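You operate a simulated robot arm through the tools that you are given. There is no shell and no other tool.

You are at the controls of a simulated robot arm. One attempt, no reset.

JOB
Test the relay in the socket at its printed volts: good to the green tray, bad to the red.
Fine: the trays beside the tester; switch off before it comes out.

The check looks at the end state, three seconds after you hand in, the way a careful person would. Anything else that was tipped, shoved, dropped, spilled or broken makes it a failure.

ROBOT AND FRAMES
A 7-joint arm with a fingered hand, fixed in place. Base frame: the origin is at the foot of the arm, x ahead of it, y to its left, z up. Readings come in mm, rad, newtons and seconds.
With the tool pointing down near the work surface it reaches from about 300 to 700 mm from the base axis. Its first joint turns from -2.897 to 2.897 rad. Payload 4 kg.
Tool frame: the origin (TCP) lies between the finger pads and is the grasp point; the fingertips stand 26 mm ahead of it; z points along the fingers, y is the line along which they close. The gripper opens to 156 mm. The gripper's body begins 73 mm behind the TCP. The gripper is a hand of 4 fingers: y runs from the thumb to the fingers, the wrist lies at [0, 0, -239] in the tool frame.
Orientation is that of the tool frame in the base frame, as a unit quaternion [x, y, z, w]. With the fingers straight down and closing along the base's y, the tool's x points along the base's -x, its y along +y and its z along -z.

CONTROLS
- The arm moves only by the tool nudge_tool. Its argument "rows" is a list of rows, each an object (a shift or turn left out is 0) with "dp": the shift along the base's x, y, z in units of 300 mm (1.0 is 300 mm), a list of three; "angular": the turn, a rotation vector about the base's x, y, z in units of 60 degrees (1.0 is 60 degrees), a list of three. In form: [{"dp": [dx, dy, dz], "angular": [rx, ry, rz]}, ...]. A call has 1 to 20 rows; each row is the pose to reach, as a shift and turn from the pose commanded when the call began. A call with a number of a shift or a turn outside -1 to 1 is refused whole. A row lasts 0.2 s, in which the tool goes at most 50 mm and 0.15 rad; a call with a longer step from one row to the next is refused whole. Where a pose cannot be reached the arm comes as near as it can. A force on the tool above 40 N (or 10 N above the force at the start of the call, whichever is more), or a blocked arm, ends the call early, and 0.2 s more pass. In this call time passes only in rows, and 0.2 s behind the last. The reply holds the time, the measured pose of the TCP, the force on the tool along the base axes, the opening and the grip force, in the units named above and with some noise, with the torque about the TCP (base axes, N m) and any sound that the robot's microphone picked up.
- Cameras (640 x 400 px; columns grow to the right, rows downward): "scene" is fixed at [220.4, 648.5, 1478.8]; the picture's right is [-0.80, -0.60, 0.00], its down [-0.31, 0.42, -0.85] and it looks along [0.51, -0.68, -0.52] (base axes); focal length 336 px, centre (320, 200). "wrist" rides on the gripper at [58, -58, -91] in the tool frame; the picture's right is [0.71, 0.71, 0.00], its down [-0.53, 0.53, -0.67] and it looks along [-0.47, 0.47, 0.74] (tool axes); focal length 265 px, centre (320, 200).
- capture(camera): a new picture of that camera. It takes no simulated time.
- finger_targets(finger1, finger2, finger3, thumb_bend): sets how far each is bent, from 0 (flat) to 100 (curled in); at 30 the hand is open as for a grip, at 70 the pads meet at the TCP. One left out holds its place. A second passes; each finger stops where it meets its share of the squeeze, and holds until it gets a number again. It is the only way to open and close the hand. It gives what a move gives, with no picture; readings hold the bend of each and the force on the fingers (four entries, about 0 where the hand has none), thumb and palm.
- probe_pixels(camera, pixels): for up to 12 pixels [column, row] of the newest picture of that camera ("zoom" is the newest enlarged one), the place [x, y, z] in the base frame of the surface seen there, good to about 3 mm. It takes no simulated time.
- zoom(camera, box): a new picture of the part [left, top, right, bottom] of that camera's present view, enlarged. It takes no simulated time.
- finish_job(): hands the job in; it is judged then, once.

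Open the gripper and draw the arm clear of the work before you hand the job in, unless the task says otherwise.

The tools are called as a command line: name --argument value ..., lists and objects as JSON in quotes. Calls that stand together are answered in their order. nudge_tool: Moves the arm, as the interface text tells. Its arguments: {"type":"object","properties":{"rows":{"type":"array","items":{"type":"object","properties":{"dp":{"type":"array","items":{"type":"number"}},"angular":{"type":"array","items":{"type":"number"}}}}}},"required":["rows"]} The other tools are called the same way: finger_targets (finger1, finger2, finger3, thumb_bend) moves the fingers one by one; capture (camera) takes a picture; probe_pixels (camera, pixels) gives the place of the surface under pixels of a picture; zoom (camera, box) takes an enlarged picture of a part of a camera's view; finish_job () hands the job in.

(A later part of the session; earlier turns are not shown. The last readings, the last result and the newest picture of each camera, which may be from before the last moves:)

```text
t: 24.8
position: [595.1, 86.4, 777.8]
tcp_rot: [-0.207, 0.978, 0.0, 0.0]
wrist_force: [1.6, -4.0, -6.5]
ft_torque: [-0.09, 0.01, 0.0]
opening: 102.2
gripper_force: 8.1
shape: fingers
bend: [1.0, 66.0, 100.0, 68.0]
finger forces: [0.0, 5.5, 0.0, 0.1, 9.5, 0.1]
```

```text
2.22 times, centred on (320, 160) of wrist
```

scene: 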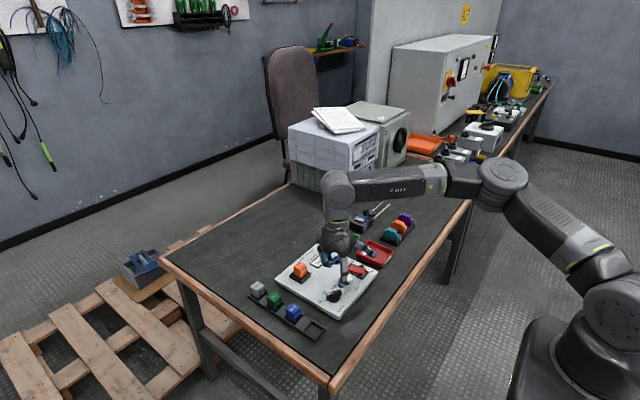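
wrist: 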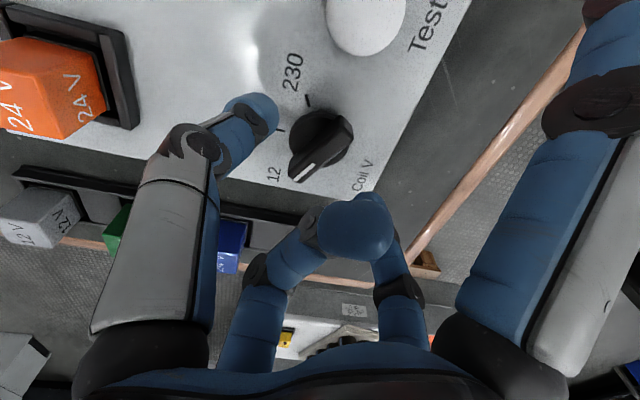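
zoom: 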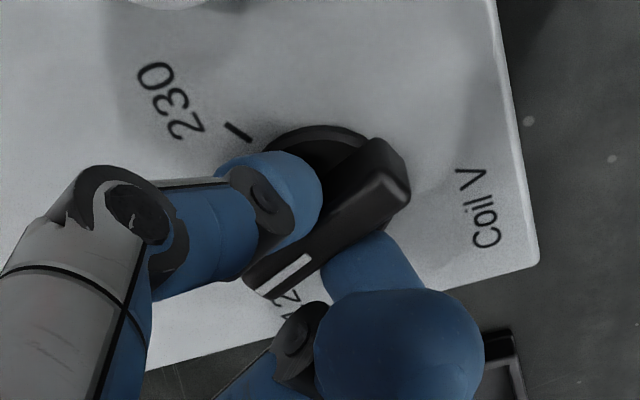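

Now gripped evenly (5.5/9.5 N). I turn −24° plus a few degrees for slip, then check.

nudge_tool --rows '[{"angular": [0, 0, -0.08]}, {"angular": [0, 0, -0.16]}, {"angular": [0, 0, -0.24]}, {"angular": [0, 0, -0.32]}, {"angular": [0, 0, -0.4]}, {"angular": [0, 0, -0.47]}, {"angular": [0, 0, -0.47]}]'

finger_targets --finger2 57 --thumb_bend 57

zoom --camera "wrist" --box '[200, 70, 440, 250]'

```text
t: 26.4
position: [595.1, 87.0, 777.0]
tcp_rot: [0.038, 0.999, 0.0, 0.001]
wrist_force: [4.7, -2.7, -3.6]
ft_torque: [-0.04, -0.1, 0.08]
opening: 102.5
gripper_force: 8.4
shape: fingers
bend: [1.0, 66.0, 100.0, 68.0]
finger forces: [0.1, 7.1, 0.0, 0.0, 9.5, 0.0]
```

```text
t: 27.4
position: [594.6, 87.7, 778.4]
tcp_rot: [0.037, 0.999, 0.0, 0.001]
wrist_force: [1.1, -0.5, -0.3]
ft_torque: [0.0, 0.01, 0.01]
opening: 107.8
gripper_force: 0.1
shape: fingers
bend: [1.0, 56.0, 100.0, 56.0]
finger forces: [0.0, 0.0, 0.1, 0.0, 0.1, 0.1]
```

```text
2.22 times, centred on (320, 160) of wrist
```

zoom: 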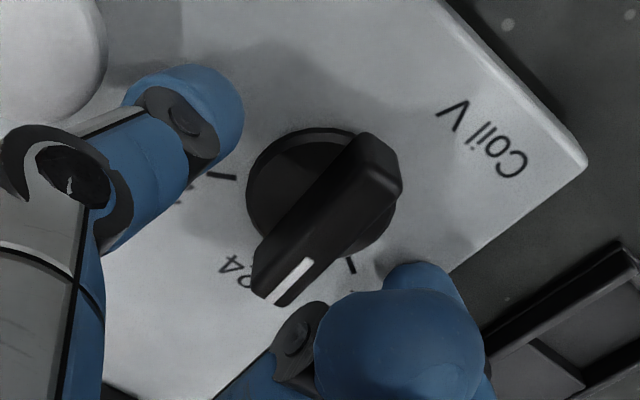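

I probe the blade ends to get its new bearing.

probe_pixels --camera "zoom" --pixels '[[262, 285], [285, 295], [360, 155], [392, 165], [285, 265], [355, 175], [375, 160], [275, 288]]'

zoom --camera "scene" --box '[305, 250, 385, 315]'

```text
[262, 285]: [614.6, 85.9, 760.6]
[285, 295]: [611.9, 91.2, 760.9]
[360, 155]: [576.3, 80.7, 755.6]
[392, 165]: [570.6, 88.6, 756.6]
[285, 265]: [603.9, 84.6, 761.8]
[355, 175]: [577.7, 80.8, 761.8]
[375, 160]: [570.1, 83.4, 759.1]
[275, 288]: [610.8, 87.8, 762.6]
```

```text
6.15 times, centred on (345, 282) of scene
```

zoom: 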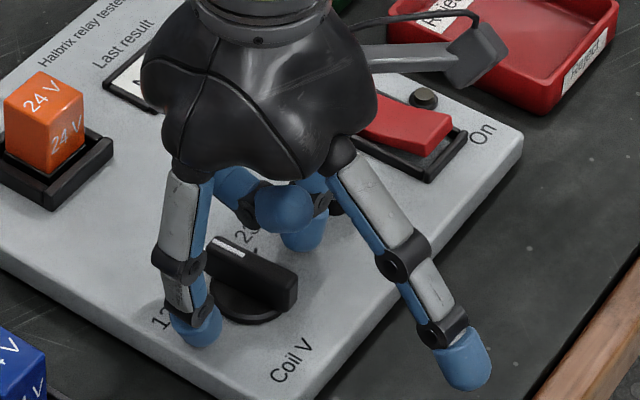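

The blade bearing is now about 5°, against about 2° for the 24 tick. I raise the hand straight up for an unobstructed check.

nudge_tool --rows '[{"dp": [0, 0, 0.1], "angular": [0, 0, 0.04]}, {"dp": [0, 0, 0.23], "angular": [0, 0, 0.07]}, {"dp": [-0.1, -0.05, 0.35], "angular": [0, 0, 0.07]}, {"dp": [-0.2, -0.1, 0.45], "angular": [0, 0, 0.07]}, {"dp": [-0.2, -0.1, 0.45], "angular": [0, 0, 0.07]}]'

zoom --camera "wrist" --box '[270, 60, 430, 180]'

zoom --camera "scene" --box '[305, 250, 385, 315]'

capture --camera "wrist"

```text
t: 28.6
position: [531.6, 55.0, 909.7]
tcp_rot: [0.0, 1.0, 0.0, -0.001]
wrist_force: [-0.1, -0.3, 0.1]
ft_torque: [0.01, -0.01, -0.02]
opening: 107.7
gripper_force: 0.0
shape: fingers
bend: [0.0, 56.0, 100.0, 56.0]
finger forces: [0.1, 0.0, 0.1, 0.0, 0.1, 0.1]
```

```text
3.33 times, centred on (350, 120) of wrist
```

zoom: 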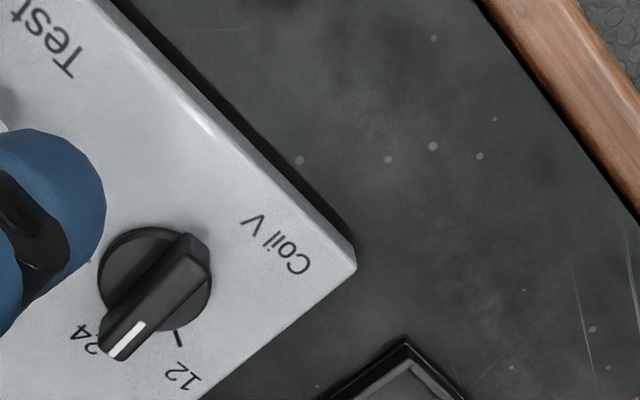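

```text
6.15 times, centred on (345, 282) of scene
```

zoom: 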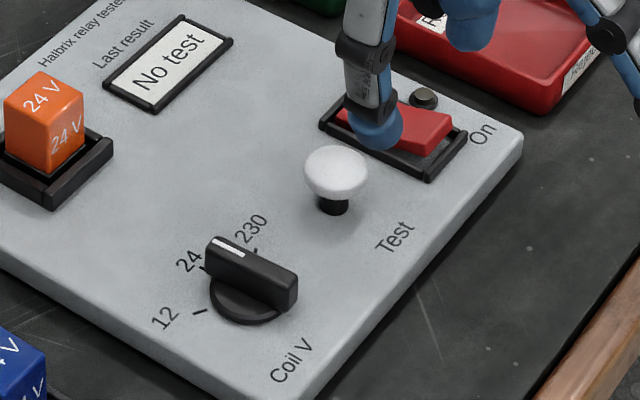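

```text
taken
```

wrist: 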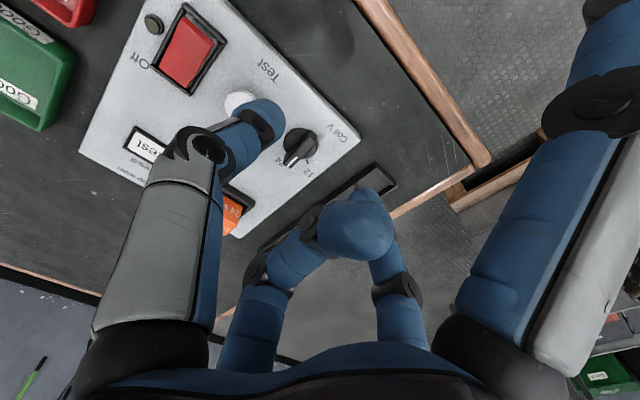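

In the scene zoom the pointer sits on the 24 mark. I measure the bearing once more from this view.

zoom --camera "scene" --box '[325, 270, 365, 305]'

probe_pixels --camera "scene" --pixels '[[335, 281], [353, 287]]'

```text
11.43 times, centred on (345, 288) of scene
```

zoom: 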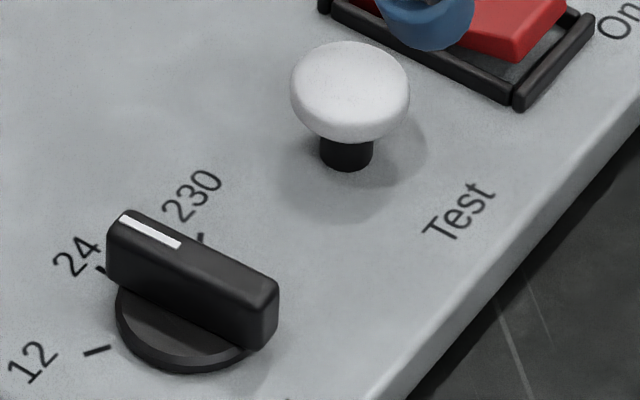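

```text
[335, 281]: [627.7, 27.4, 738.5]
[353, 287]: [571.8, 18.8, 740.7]
```

I probe the blade's top face ends in this zoom: front (122,221) and back (264,290), plus the ticks.

probe_pixels --camera "zoom" --pixels '[[124, 222], [260, 290], [150, 232], [230, 270], [101, 270], [97, 351], [200, 239], [122, 320], [350, 75]]'

```text
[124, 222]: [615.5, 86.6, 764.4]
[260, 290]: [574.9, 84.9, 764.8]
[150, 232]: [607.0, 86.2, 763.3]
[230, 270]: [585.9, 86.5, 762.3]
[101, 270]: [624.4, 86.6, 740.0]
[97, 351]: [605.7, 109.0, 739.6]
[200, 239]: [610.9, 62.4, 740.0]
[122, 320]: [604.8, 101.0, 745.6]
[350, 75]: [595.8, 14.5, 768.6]
```

The pointer bearing is about 1.5°, on the 24 tick. Next I form a single poker: finger2 at 70, thumb flared away, then measure where its tip is.

finger_targets --finger2 70 --thumb_bend 0

capture --camera "wrist"

zoom --camera "scene" --box '[320, 190, 420, 280]'

```text
t: 29.6
position: [531.8, 55.7, 910.2]
tcp_rot: [0.001, 1.0, 0.0, 0.001]
wrist_force: [0.8, -0.1, 0.4]
ft_torque: [-0.01, 0.01, 0.03]
opening: 148.4
gripper_force: 0.0
shape: fingers
bend: [0.0, 70.0, 100.0, 0.0]
finger forces: [0.0, 0.0, 0.0, 0.0, 0.1, 0.1]
```

```text
taken
```

wrist: 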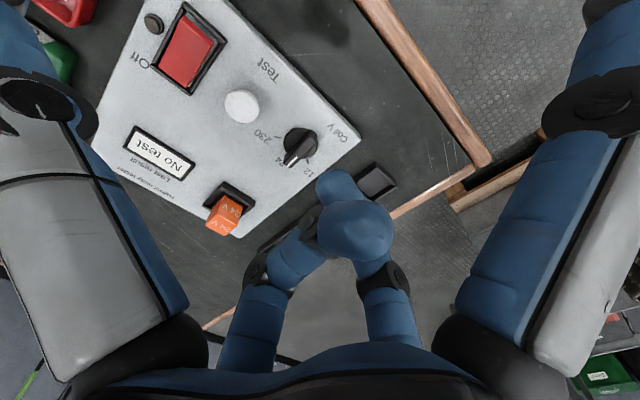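

```text
4.44 times, centred on (370, 235) of scene
```

zoom: 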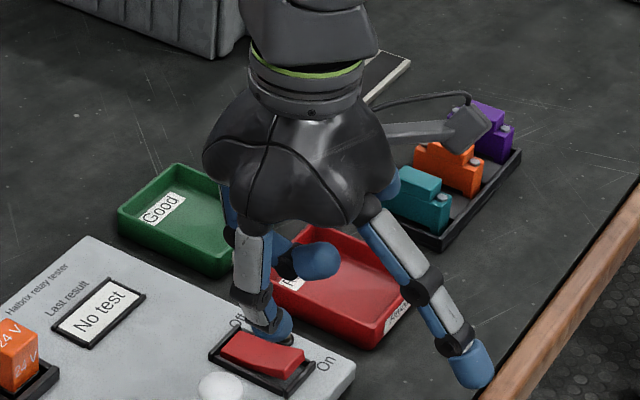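

probe_pixels --camera "zoom" --pixels '[[285, 335], [278, 342], [288, 322], [272, 330], [318, 268]]'

probe_pixels --camera "wrist" --pixels '[[328, 175], [345, 178], [335, 190], [322, 190]]'

```text
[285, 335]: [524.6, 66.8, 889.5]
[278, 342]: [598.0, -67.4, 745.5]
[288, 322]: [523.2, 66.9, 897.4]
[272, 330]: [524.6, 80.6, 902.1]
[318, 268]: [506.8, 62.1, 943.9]
```

```text
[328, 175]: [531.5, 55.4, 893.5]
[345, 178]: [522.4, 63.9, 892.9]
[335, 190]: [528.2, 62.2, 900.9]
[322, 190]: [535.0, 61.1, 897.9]
```

The poker tip is about (−2, +8, −25) from the TCP. I move so the tip hangs over the rocker's On end (about (578,−42)), stopping at TCP z ≈ 800.

nudge_tool --rows '[{"dp": [0.041, -0.088, -0.03]}, {"dp": [0.082, -0.176, -0.1]}, {"dp": [0.123, -0.264, -0.2]}, {"dp": [0.164, -0.352, -0.3]}, {"dp": [0.164, -0.352, -0.367]}, {"dp": [0.164, -0.352, -0.367]}]'

capture --camera "wrist"

zoom --camera "scene" --box '[320, 220, 410, 300]'

```text
t: 31.0
position: [584.7, -45.3, 798.8]
tcp_rot: [0.001, 1.0, 0.001, 0.001]
wrist_force: [-0.1, -0.2, -0.4]
ft_torque: [0.02, 0.02, 0.0]
opening: 148.3
gripper_force: 0.0
shape: fingers
bend: [0.0, 70.0, 100.0, 0.0]
finger forces: [0.0, 0.1, 0.1, 0.0, 0.1, 0.0]
```

```text
taken
```

wrist: 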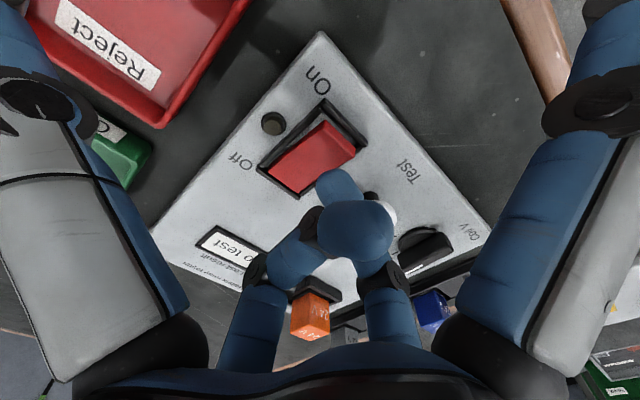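

```text
5.00 times, centred on (365, 260) of scene
```

zoom: 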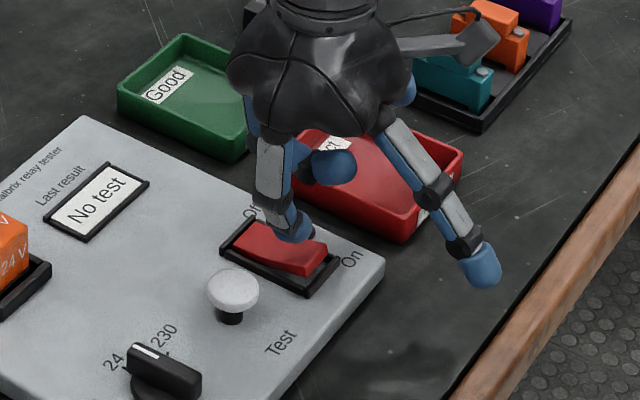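

The reading is (584.7, −45.3), slightly off target. I probe the tip and the rocker edges in this view to correct before pressing.

probe_pixels --camera "wrist" --pixels '[[328, 175], [345, 178], [335, 190], [322, 190], [325, 125], [352, 152], [340, 140], [325, 105], [360, 143], [300, 160]]'

probe_pixels --camera "zoom" --pixels '[[300, 238], [310, 265], [320, 250], [312, 275], [335, 262], [305, 225]]'

```text
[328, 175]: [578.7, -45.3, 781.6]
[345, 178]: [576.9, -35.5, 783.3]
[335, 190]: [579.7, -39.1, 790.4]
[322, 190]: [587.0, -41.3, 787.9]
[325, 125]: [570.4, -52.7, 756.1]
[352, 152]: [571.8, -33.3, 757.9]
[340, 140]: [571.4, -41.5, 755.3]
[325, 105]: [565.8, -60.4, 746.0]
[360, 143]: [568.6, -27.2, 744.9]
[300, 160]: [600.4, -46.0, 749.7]
```

```text
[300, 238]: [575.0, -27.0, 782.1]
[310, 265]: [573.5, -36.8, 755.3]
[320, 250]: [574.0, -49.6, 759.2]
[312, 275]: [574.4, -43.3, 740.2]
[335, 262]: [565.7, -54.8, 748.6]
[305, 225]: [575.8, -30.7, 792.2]
```

Tip centre is about (580,−38), rocker centreline y ≈ −42. I shift slightly and press down in small steps to about 26 mm lower, watching the force.

nudge_tool --rows '[{"dp": [-0.007, -0.013, -0.02]}, {"dp": [-0.007, -0.013, -0.04]}, {"dp": [-0.007, -0.013, -0.05]}, {"dp": [-0.007, -0.013, -0.06]}, {"dp": [-0.007, -0.013, -0.07]}, {"dp": [-0.007, -0.013, -0.08]}, {"dp": [-0.007, -0.013, -0.08]}]'

zoom --camera "scene" --box '[320, 220, 410, 300]'

capture --camera "wrist"

```text
t: 32.6
position: [581.7, -51.4, 777.8]
tcp_rot: [0.001, 1.0, 0.001, 0.001]
wrist_force: [-0.1, 0.4, 2.9]
ft_torque: [0.03, 0.02, 0.03]
opening: 148.5
gripper_force: 1.6
shape: fingers
bend: [0.0, 70.0, 100.0, 0.0]
finger forces: [0.0, 2.7, 0.0, 0.0, 0.0, 0.1]
heard: click
```

```text
5.00 times, centred on (365, 260) of scene
```

zoom: 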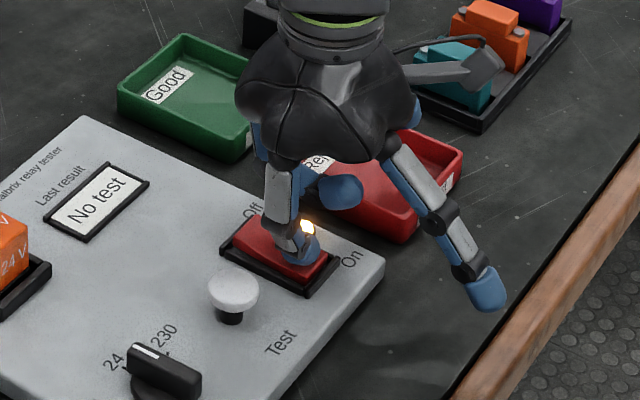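

```text
taken
```

wrist: 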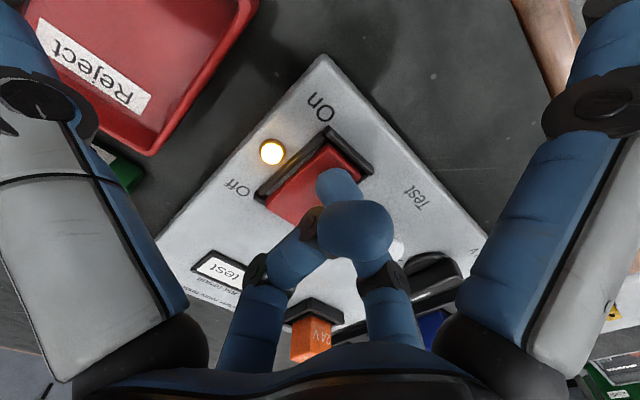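

A click was heard and the lamp is lit, so the tester is on. I lift and shift over the white Test button at about (593,14).

nudge_tool --rows '[{"dp": [0, 0, 0.06]}, {"dp": [0, 0, 0.13]}, {"dp": [0.025, 0.095, 0.13]}, {"dp": [0.05, 0.19, 0.13]}, {"dp": [0.05, 0.19, 0.13]}]'

capture --camera "wrist"

zoom --camera "scene" --box '[310, 220, 400, 300]'

```text
t: 33.8
position: [596.2, 5.7, 819.8]
tcp_rot: [0.001, 1.0, 0.0, 0.001]
wrist_force: [0.3, 0.5, -0.5]
ft_torque: [-0.03, 0.01, 0.01]
opening: 148.6
gripper_force: 0.1
shape: fingers
bend: [0.0, 70.0, 100.0, 0.0]
finger forces: [0.0, 0.0, 0.0, 0.1, 0.0, 0.0]
```

```text
taken
```

wrist: 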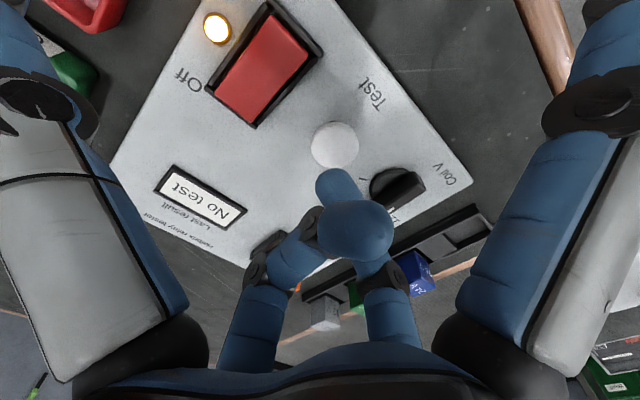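

```text
5.00 times, centred on (355, 260) of scene
```

zoom: 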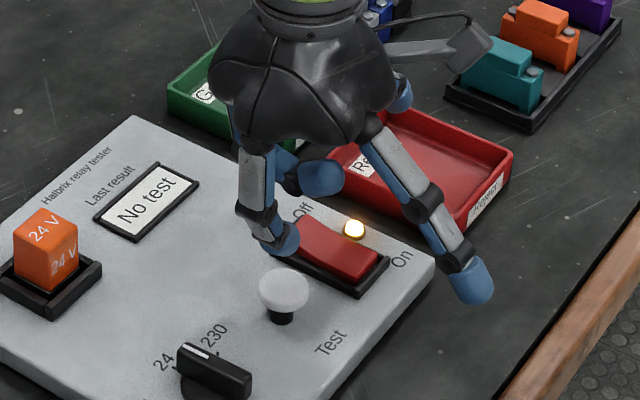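

The tip is above the button (335,145 in the wrist view). I press down in small steps to about 30 mm below this pose.

nudge_tool --rows '[{"dp": [0, 0, -0.05]}, {"dp": [0, 0, -0.075]}, {"dp": [0, 0, -0.085]}, {"dp": [0, 0, -0.092]}, {"dp": [0, 0, -0.1]}, {"dp": [0, 0, -0.1]}]'

zoom --camera "scene" --box '[310, 220, 400, 300]'

```text
t: 35.2
position: [597.3, 5.2, 786.3]
tcp_rot: [0.001, 1.0, 0.0, 0.001]
wrist_force: [-0.6, 0.6, 2.0]
ft_torque: [0.01, -0.01, 0.02]
opening: 148.6
gripper_force: 1.0
shape: fingers
bend: [0.0, 70.0, 100.0, 0.0]
finger forces: [0.1, 2.2, 0.0, 0.0, 0.1, 0.1]
heard: click
```

```text
5.00 times, centred on (355, 260) of scene
```

zoom: 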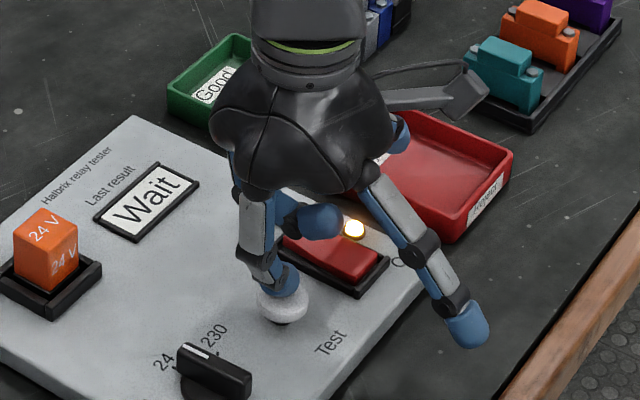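

It clicked and the display shows "Wait". I lift off the button and let some time pass.

nudge_tool --rows '[{"dp": [0, 0, 0.05]}, {"dp": [0, 0, 0.1]}, {"dp": [0, 0, 0.1]}, {"dp": [0, 0, 0.1]}, {"dp": [0, 0, 0.1]}, {"dp": [0, 0, 0.1]}, {"dp": [0, 0, 0.1]}, {"dp": [0, 0, 0.1]}]'

zoom --camera "scene" --box '[310, 220, 400, 300]'

```text
t: 37.0
position: [597.4, 7.4, 817.2]
tcp_rot: [0.001, 1.0, 0.0, 0.0]
wrist_force: [0.3, 0.5, -0.9]
ft_torque: [0.0, 0.01, 0.01]
opening: 148.5
gripper_force: 0.1
shape: fingers
bend: [0.0, 70.0, 100.0, 0.0]
finger forces: [0.0, 0.0, 0.0, 0.0, 0.1, 0.0]
```

```text
5.00 times, centred on (355, 260) of scene
```

zoom: 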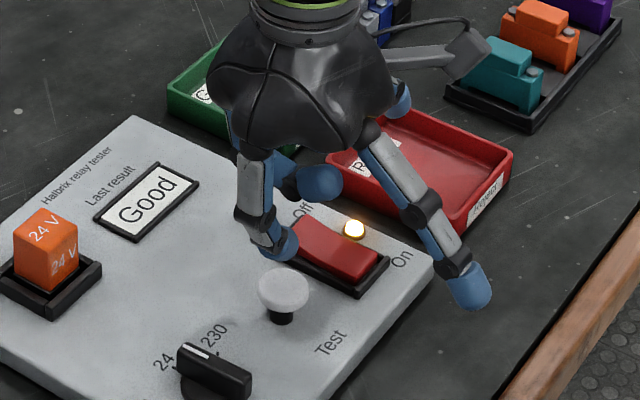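

The display reads "Good". Now I switch off: move above the rocker's Off end (about (614,−42)) and press down.

nudge_tool --rows '[{"dp": [0.03, -0.09, 0]}, {"dp": [0.06, -0.187, 0]}, {"dp": [0.06, -0.187, -0.05]}, {"dp": [0.06, -0.187, -0.09]}, {"dp": [0.06, -0.187, -0.11]}, {"dp": [0.06, -0.187, -0.12]}, {"dp": [0.06, -0.187, -0.13]}, {"dp": [0.06, -0.187, -0.14]}, {"dp": [0.06, -0.187, -0.14]}]'

zoom --camera "scene" --box '[310, 220, 400, 300]'

capture --camera "wrist"

```text
t: 39.0
position: [615.6, -50.3, 775.4]
tcp_rot: [0.001, 1.0, 0.001, 0.001]
wrist_force: [1.1, 0.2, 6.6]
ft_torque: [0.05, 0.02, -0.02]
opening: 148.4
gripper_force: 3.7
shape: fingers
bend: [0.0, 71.0, 100.0, 0.0]
finger forces: [0.0, 6.6, 0.0, 0.0, 0.0, 0.0]
heard: click
```

```text
5.00 times, centred on (355, 260) of scene
```

zoom: 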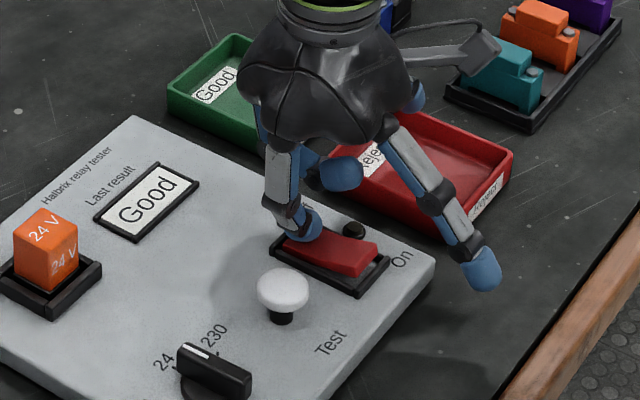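

```text
taken
```

wrist: 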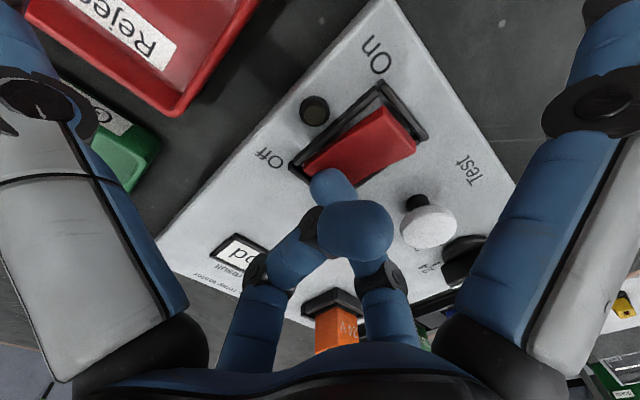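

Off clicked, lamp dark, display still "Good". I lift clear and move back, opening the fingers for a clean look at the relay.

nudge_tool --rows '[{"dp": [0, 0, 0.1]}, {"dp": [0, 0, 0.25]}, {"dp": [0, 0.1, 0.36]}, {"dp": [0, 0.2, 0.42]}, {"dp": [0, 0.3, 0.42]}, {"dp": [0, 0.3, 0.42]}]'

finger_targets --finger1 0 --finger2 0 --finger3 0 --thumb_bend 0

capture --camera "wrist"

zoom --camera "wrist" --box '[240, 150, 420, 290]'

capture --camera "scene"

```text
t: 40.4
position: [614.9, 41.4, 900.7]
tcp_rot: [0.001, 1.0, 0.0, 0.0]
wrist_force: [0.9, -0.5, 0.7]
ft_torque: [-0.02, 0.01, -0.01]
opening: 148.6
gripper_force: 0.1
shape: fingers
bend: [0.0, 70.0, 100.0, 0.0]
finger forces: [0.0, 0.0, 0.0, 0.0, 0.1, 0.0]
```

```text
t: 41.4
position: [614.7, 41.1, 900.1]
tcp_rot: [0.001, 1.0, 0.001, 0.001]
wrist_force: [0.0, 0.4, 0.1]
ft_torque: [0.02, 0.02, 0.01]
opening: 148.4
gripper_force: 0.1
shape: fingers
bend: [0.0, 1.0, 1.0, 0.0]
finger forces: [0.0, 0.0, 0.0, 0.0, 0.1, 0.0]
```

```text
taken
```

wrist: 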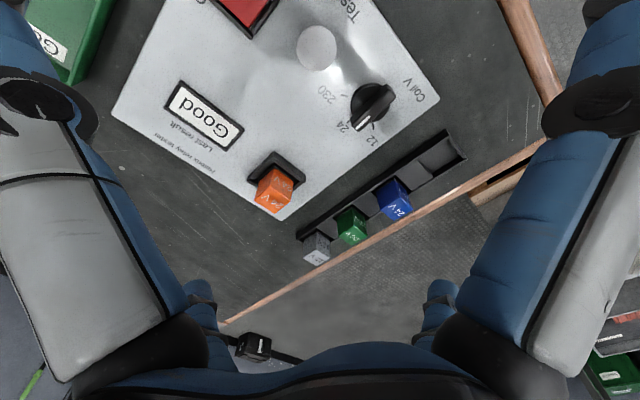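

```text
2.86 times, centred on (330, 220) of wrist
```

zoom: 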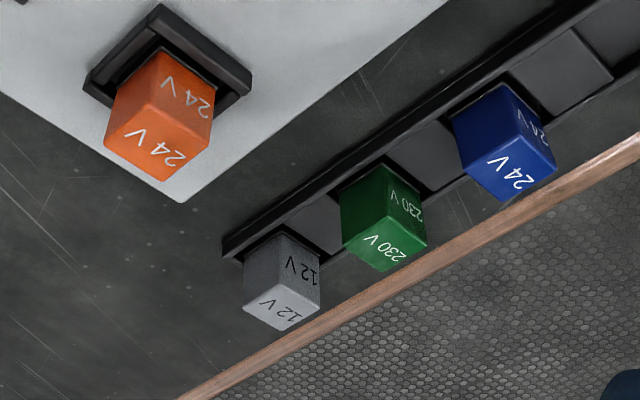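

```text
taken
```

scene: 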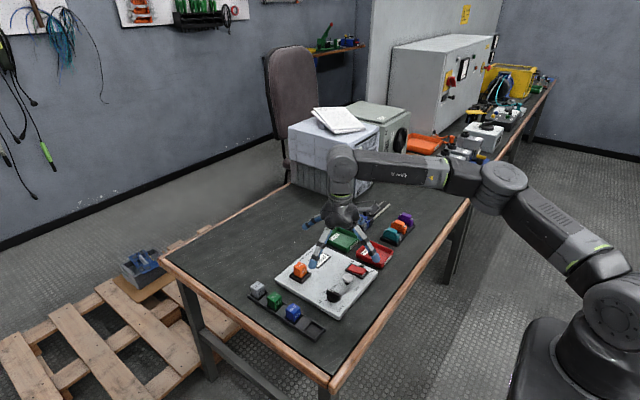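

I probe the relay's top corners, its side, the socket rim and the neighbouring rack relays.

probe_pixels --camera "zoom" --pixels '[[108, 142], [148, 108], [207, 143], [165, 178], [157, 143], [185, 90], [160, 15], [92, 85], [245, 88], [285, 310], [390, 240], [510, 180]]'

zoom --camera "scene" --box '[275, 245, 325, 290]'

probe_pixels --camera "zoom" --pixels '[[300, 150], [240, 180], [360, 170], [300, 200]]'

```text
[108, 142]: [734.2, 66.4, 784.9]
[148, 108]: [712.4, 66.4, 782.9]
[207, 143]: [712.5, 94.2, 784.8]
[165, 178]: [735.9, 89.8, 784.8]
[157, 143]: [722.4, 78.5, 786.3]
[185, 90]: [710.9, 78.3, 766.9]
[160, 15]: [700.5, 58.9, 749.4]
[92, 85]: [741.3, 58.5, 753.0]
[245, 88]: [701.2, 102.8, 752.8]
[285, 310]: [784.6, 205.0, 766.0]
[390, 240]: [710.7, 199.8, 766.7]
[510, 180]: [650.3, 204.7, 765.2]
```

```text
8.89 times, centred on (300, 268) of scene
```

zoom: 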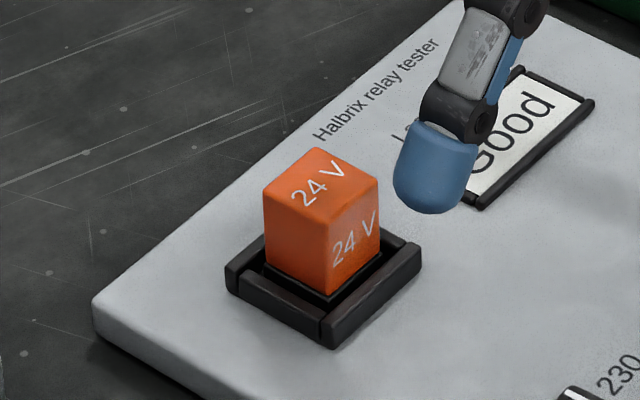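

```text
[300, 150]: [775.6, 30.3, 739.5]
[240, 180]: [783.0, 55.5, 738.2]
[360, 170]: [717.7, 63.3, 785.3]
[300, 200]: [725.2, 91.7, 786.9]
```

The relay spans x 711–736, y 65–94, top 786; the socket rim is at 752. I set the y‑pair to 48 and move above it at z ≈ 880, checking that the arm reaches there upright.

finger_targets --finger2 48 --thumb_bend 48

nudge_tool --rows '[{"dp": [0.09, 0.032, 0]}, {"dp": [0.18, 0.064, 0]}, {"dp": [0.27, 0.096, -0.03]}, {"dp": [0.36, 0.128, -0.06]}, {"dp": [0.36, 0.128, -0.06]}]'

capture --camera "wrist"

zoom --camera "scene" --box '[230, 190, 370, 310]'

```text
t: 42.4
position: [615.6, 42.5, 899.6]
tcp_rot: [0.002, 1.0, 0.0, 0.001]
wrist_force: [0.0, -0.4, -0.2]
ft_torque: [0.03, -0.05, -0.01]
opening: 113.8
gripper_force: 0.1
shape: fingers
bend: [0.0, 48.0, 1.0, 48.0]
finger forces: [0.0, 0.0, 0.0, 0.0, 0.1, 0.0]
```

```text
t: 43.6
position: [680.9, 62.2, 897.8]
tcp_rot: [0.001, 1.0, 0.0, 0.0]
wrist_force: [0.1, 0.4, -0.3]
ft_torque: [0.01, 0.02, -0.01]
opening: 113.5
gripper_force: 0.0
shape: fingers
bend: [0.0, 48.0, 1.0, 48.0]
finger forces: [0.1, 0.1, 0.0, 0.0, 0.1, 0.1]
out of reach, approached as far as the arm can: row 3, 4, 5
```

```text
taken
```

wrist: 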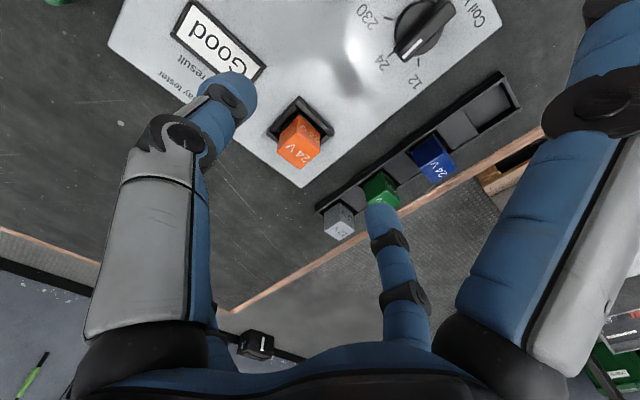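

```text
3.33 times, centred on (300, 250) of scene
```

zoom: 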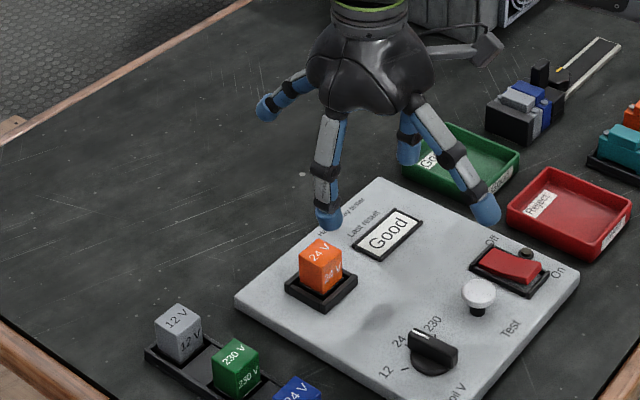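

Upright the arm stops at about x = 681, so I will tilt the hand outward 15° about the base y axis, which keeps the y‑pair parallel to the relay's sides. First I curl finger1, which would otherwise dip towards the knob, then tilt here.

finger_targets --finger1 100

nudge_tool --rows '[{"angular": [0, -0.08, 0]}, {"angular": [0, -0.16, 0]}, {"angular": [0, -0.25, 0]}, {"angular": [0, -0.25, 0]}, {"angular": [0, -0.25, 0]}]'

capture --camera "wrist"

zoom --camera "scene" --box '[230, 190, 370, 310]'

```text
t: 44.6
position: [679.1, 62.6, 898.0]
tcp_rot: [0.001, 1.0, 0.0, 0.001]
wrist_force: [0.3, 0.0, 0.3]
ft_torque: [0.0, 0.02, 0.0]
opening: 66.4
gripper_force: 0.0
shape: fingers
bend: [100.0, 48.0, 1.0, 48.0]
finger forces: [0.0, 0.0, 0.1, 0.1, 0.0, 0.1]
```

```text
t: 45.8
position: [680.1, 61.5, 896.2]
tcp_rot: [0.001, 0.991, 0.001, 0.132]
wrist_force: [0.1, 0.3, -0.2]
ft_torque: [0.01, 0.01, -0.02]
opening: 66.5
gripper_force: 0.0
shape: fingers
bend: [100.0, 48.0, 1.0, 48.0]
finger forces: [0.0, 0.0, 0.0, 0.0, 0.0, 0.0]
```

```text
taken
```

wrist: 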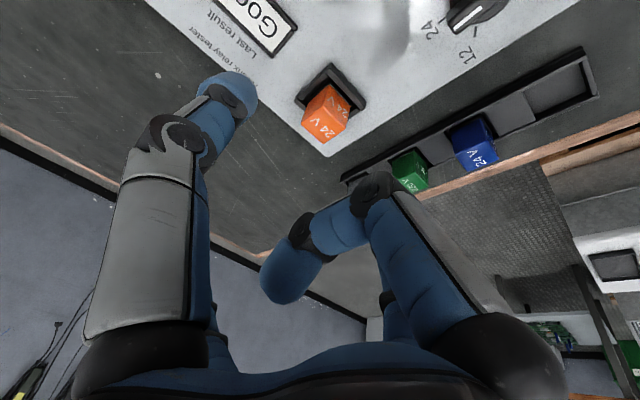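

```text
3.33 times, centred on (300, 250) of scene
```

zoom: 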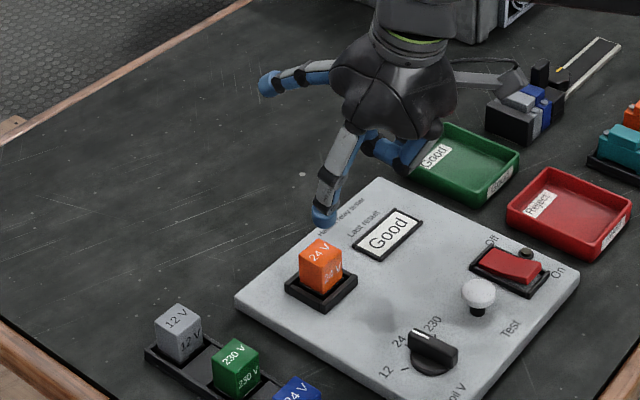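

Tilt is as intended (tool axis 15° outward). I now move over the relay, down to about z = 840.

nudge_tool --rows '[{"dp": [0.07, 0.03, -0.04]}, {"dp": [0.137, 0.06, -0.08]}, {"dp": [0.137, 0.06, -0.19]}, {"dp": [0.137, 0.06, -0.19]}]'

capture --camera "wrist"

zoom --camera "scene" --box '[250, 210, 350, 300]'

```text
t: 46.8
position: [721.2, 79.8, 838.1]
tcp_rot: [0.001, 0.991, 0.0, 0.132]
wrist_force: [0.2, -0.4, -0.4]
ft_torque: [-0.02, 0.0, 0.02]
opening: 66.4
gripper_force: 0.0
shape: fingers
bend: [100.0, 48.0, 1.0, 48.0]
finger forces: [0.1, 0.1, 0.0, 0.1, 0.0, 0.1]
```

```text
taken
```

wrist: 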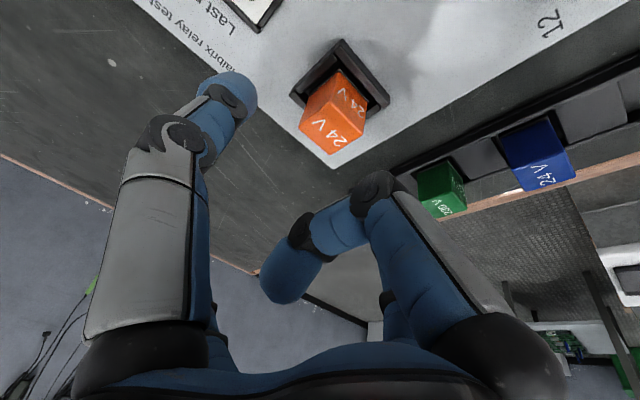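

```text
4.44 times, centred on (300, 255) of scene
```

zoom: 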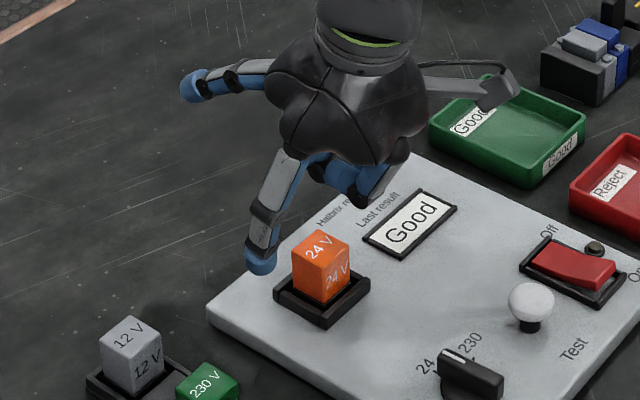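

Aligned above the relay. I descend 40 mm, then look at the clearances.

nudge_tool --rows '[{"dp": [0, 0, -0.07]}, {"dp": [0, 0, -0.133]}, {"dp": [0, 0, -0.133]}]'

zoom --camera "wrist" --box '[180, 60, 460, 260]'

zoom --camera "scene" --box '[250, 220, 350, 300]'

```text
t: 47.6
position: [722.1, 80.4, 798.7]
tcp_rot: [0.001, 0.991, 0.0, 0.131]
wrist_force: [0.3, 0.7, 0.7]
ft_torque: [0.03, -0.01, 0.01]
opening: 66.3
gripper_force: 0.1
shape: fingers
bend: [100.0, 48.0, 1.0, 48.0]
finger forces: [0.0, 0.0, 0.0, 0.0, 0.0, 0.1]
```

```text
2.00 times, centred on (320, 160) of wrist
```

zoom: 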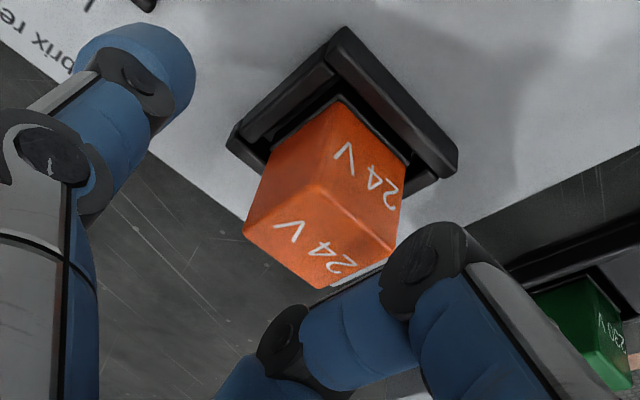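

```text
5.00 times, centred on (300, 260) of scene
```

zoom: 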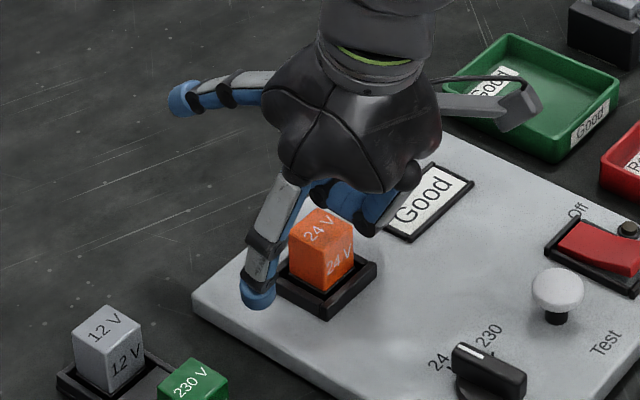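

I probe finger2's tip (258,300 in the zoom) and the curled finger1 near the relay top before going lower.

probe_pixels --camera "zoom" --pixels '[[258, 305], [262, 290], [245, 290], [375, 225], [345, 205], [326, 195], [318, 200]]'

capture --camera "wrist"

probe_pixels --camera "wrist" --pixels '[[335, 205], [345, 225], [365, 190], [290, 260], [255, 100], [262, 90], [270, 105], [300, 280]]'

```text
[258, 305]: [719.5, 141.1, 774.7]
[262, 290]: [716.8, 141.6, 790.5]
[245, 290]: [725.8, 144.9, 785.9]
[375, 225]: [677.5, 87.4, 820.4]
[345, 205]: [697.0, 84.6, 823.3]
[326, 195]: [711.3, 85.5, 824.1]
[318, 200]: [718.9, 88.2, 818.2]
```

```text
taken
```

wrist: 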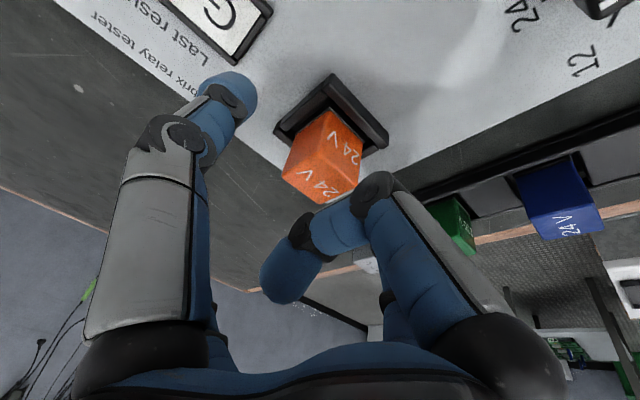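

```text
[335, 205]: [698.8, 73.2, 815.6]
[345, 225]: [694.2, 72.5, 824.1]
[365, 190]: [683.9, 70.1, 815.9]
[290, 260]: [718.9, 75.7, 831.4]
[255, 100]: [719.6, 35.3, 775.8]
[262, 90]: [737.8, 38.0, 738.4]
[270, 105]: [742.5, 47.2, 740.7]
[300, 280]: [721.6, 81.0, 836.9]
```

Curled finger1 stays about 20 mm above where it must clear the relay top. I lower 14 mm so the tips stay above the socket rim, then close in stages.

nudge_tool --rows '[{"dp": [0, 0, -0.025]}, {"dp": [0, 0, -0.048]}, {"dp": [0, 0, -0.048]}]'

finger_targets --finger2 57 --thumb_bend 57

zoom --camera "wrist" --box '[180, 60, 460, 260]'

zoom --camera "scene" --box '[260, 230, 340, 300]'

```text
t: 48.4
position: [721.6, 79.3, 783.0]
tcp_rot: [0.001, 0.991, 0.001, 0.132]
wrist_force: [0.1, 0.2, -0.5]
ft_torque: [0.02, 0.01, 0.02]
opening: 66.5
gripper_force: 0.0
shape: fingers
bend: [100.0, 48.0, 1.0, 48.0]
finger forces: [0.0, 0.0, 0.0, 0.0, 0.0, 0.0]
```

```text
t: 49.4
position: [721.8, 79.7, 782.8]
tcp_rot: [0.001, 0.991, -0.001, 0.131]
wrist_force: [0.2, 0.5, -0.6]
ft_torque: [-0.02, -0.01, -0.04]
opening: 57.1
gripper_force: 0.2
shape: fingers
bend: [100.0, 56.0, 1.0, 56.0]
finger forces: [0.1, 0.0, 0.0, 0.1, 0.0, 0.0]
```

```text
2.00 times, centred on (320, 160) of wrist
```

zoom: 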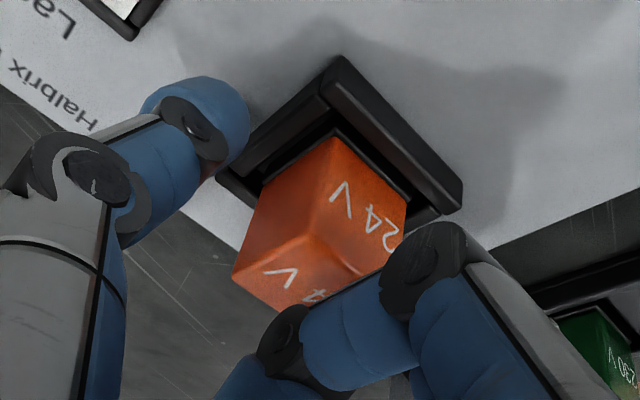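

```text
5.71 times, centred on (300, 265) of scene
```

zoom: 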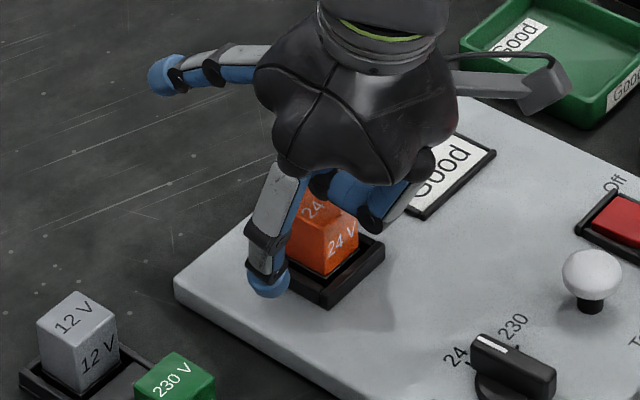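

Both tips flank the relay above the rim, with no contact yet. I close to grip.

finger_targets --finger2 66 --thumb_bend 66

finger_targets --finger2 75 --thumb_bend 75

zoom --camera "wrist" --box '[180, 60, 460, 260]'

zoom --camera "scene" --box '[260, 230, 340, 300]'

```text
t: 50.4
position: [721.7, 79.8, 784.1]
tcp_rot: [0.001, 0.991, 0.001, 0.132]
wrist_force: [-0.4, 2.4, 0.8]
ft_torque: [0.06, -0.01, -0.01]
opening: 48.0
gripper_force: 3.8
shape: fingers
bend: [100.0, 62.0, 1.0, 65.0]
finger forces: [0.1, 4.5, 0.1, 0.1, 2.3, 0.0]
```

```text
t: 51.4
position: [722.7, 78.6, 783.6]
tcp_rot: [0.001, 0.991, 0.0, 0.131]
wrist_force: [1.4, -4.0, 2.5]
ft_torque: [-0.02, -0.03, 0.02]
opening: 45.3
gripper_force: 11.8
shape: fingers
bend: [100.0, 61.0, 1.0, 68.0]
finger forces: [0.0, 9.7, 0.0, 0.0, 13.2, 0.0]
```

```text
2.00 times, centred on (320, 160) of wrist
```

zoom: 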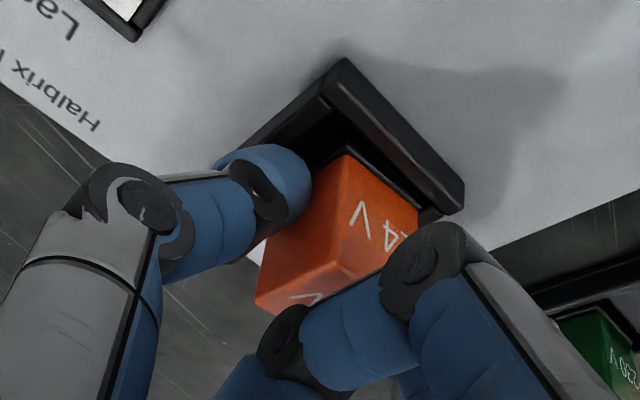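

```text
5.71 times, centred on (300, 265) of scene
```

zoom: 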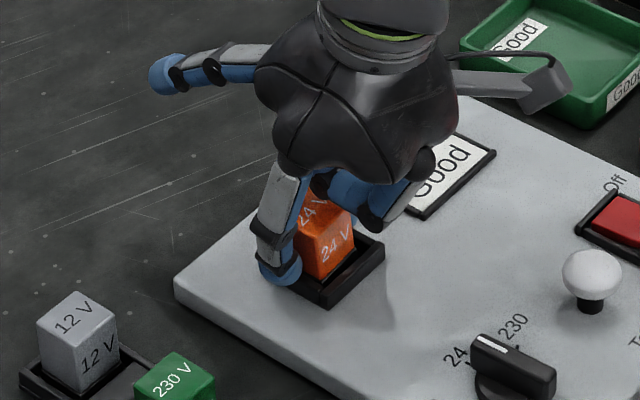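

Gripped (9.7/13.2 N). I lift straight up slowly and check that the relay comes along.

nudge_tool --rows '[{"dp": [0, 0, 0.015]}, {"dp": [0, 0, 0.03]}, {"dp": [0, 0, 0.05]}, {"dp": [0, 0, 0.075]}, {"dp": [0, 0, 0.1]}, {"dp": [0, 0, 0.1]}]'

zoom --camera "wrist" --box '[180, 60, 460, 260]'

zoom --camera "scene" --box '[260, 230, 340, 300]'

```text
t: 52.8
position: [721.9, 79.9, 813.8]
tcp_rot: [0.001, 0.991, 0.0, 0.132]
wrist_force: [0.1, 0.1, -0.3]
ft_torque: [-0.01, 0.02, 0.01]
opening: 44.6
gripper_force: 10.5
shape: fingers
bend: [100.0, 60.0, 1.0, 68.0]
finger forces: [0.0, 10.9, 0.1, 0.0, 11.0, 0.1]
```

```text
2.00 times, centred on (320, 160) of wrist
```

zoom: 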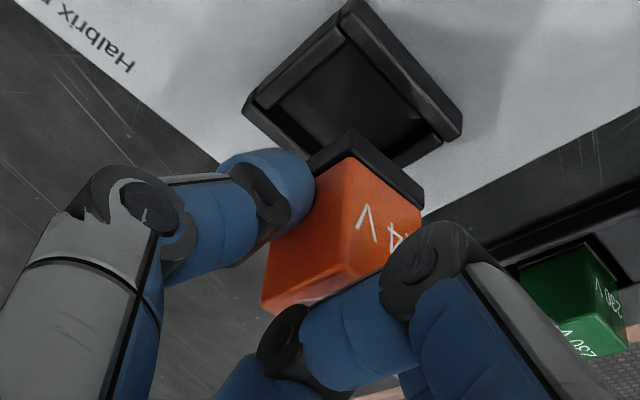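

```text
5.71 times, centred on (300, 265) of scene
```

zoom: 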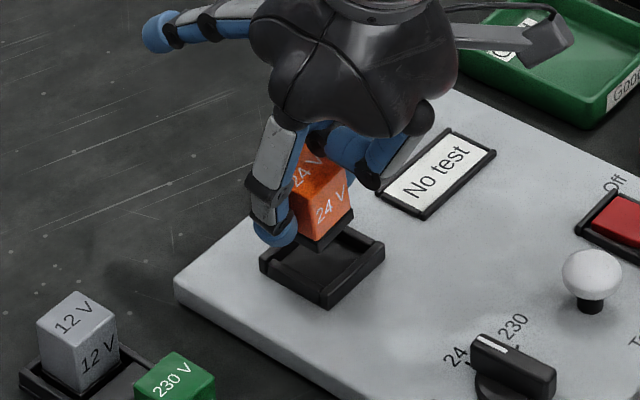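

The relay is out of the socket and held. I locate the green tray precisely in the scene view before carrying.

zoom --camera "scene" --box '[310, 210, 400, 280]'

```text
5.71 times, centred on (355, 245) of scene
```

zoom: 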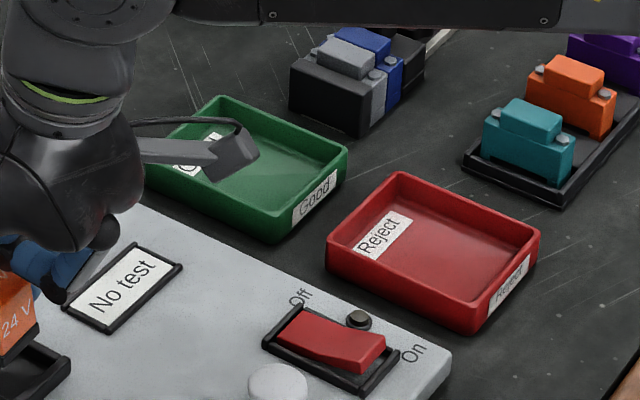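

probe_pixels --camera "zoom" --pixels '[[213, 99], [343, 152], [280, 237], [150, 180], [270, 175], [300, 170], [220, 190], [320, 60], [350, 115], [300, 95], [405, 176], [330, 242]]'

```text
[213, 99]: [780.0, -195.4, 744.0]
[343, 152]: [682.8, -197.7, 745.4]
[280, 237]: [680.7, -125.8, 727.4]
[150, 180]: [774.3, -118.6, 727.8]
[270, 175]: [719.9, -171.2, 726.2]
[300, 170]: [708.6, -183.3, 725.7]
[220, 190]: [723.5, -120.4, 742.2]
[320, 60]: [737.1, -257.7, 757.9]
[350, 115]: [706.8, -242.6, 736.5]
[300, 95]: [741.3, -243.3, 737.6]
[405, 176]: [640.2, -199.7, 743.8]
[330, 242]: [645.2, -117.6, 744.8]
```

Green tray: x 680–780, y −197…−120, walls to 744, floor about 725, so its centre is (730,−158). I raise a little more and check how the relay sits in the hand before carrying it.

nudge_tool --rows '[{"dp": [0, 0, 0.04]}, {"dp": [0, 0, 0.075]}, {"dp": [0, 0, 0.075]}]'

zoom --camera "scene" --box '[280, 230, 340, 280]'

capture --camera "wrist"

```text
t: 53.6
position: [721.7, 79.5, 836.7]
tcp_rot: [0.001, 0.991, -0.001, 0.131]
wrist_force: [-0.5, 0.0, -0.4]
ft_torque: [0.0, 0.03, 0.01]
opening: 44.5
gripper_force: 10.8
shape: fingers
bend: [100.0, 60.0, 1.0, 68.0]
finger forces: [0.0, 11.1, 0.1, 0.1, 11.1, 0.0]
```

```text
8.00 times, centred on (310, 255) of scene
```

zoom: 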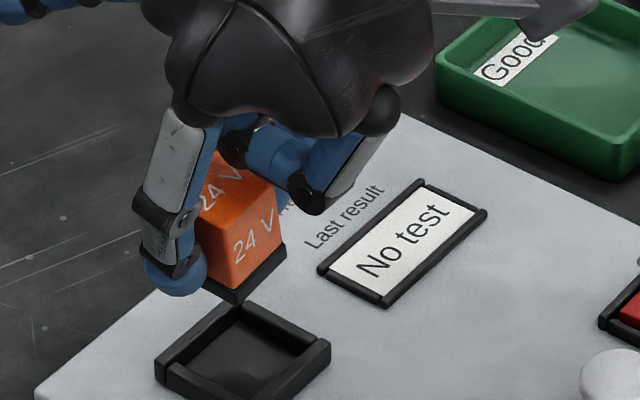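

```text
taken
```

wrist: 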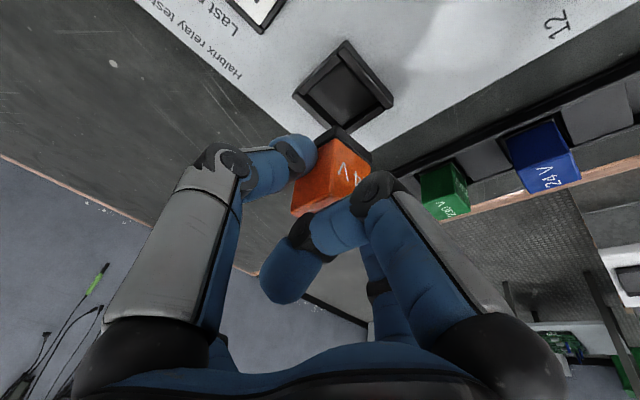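

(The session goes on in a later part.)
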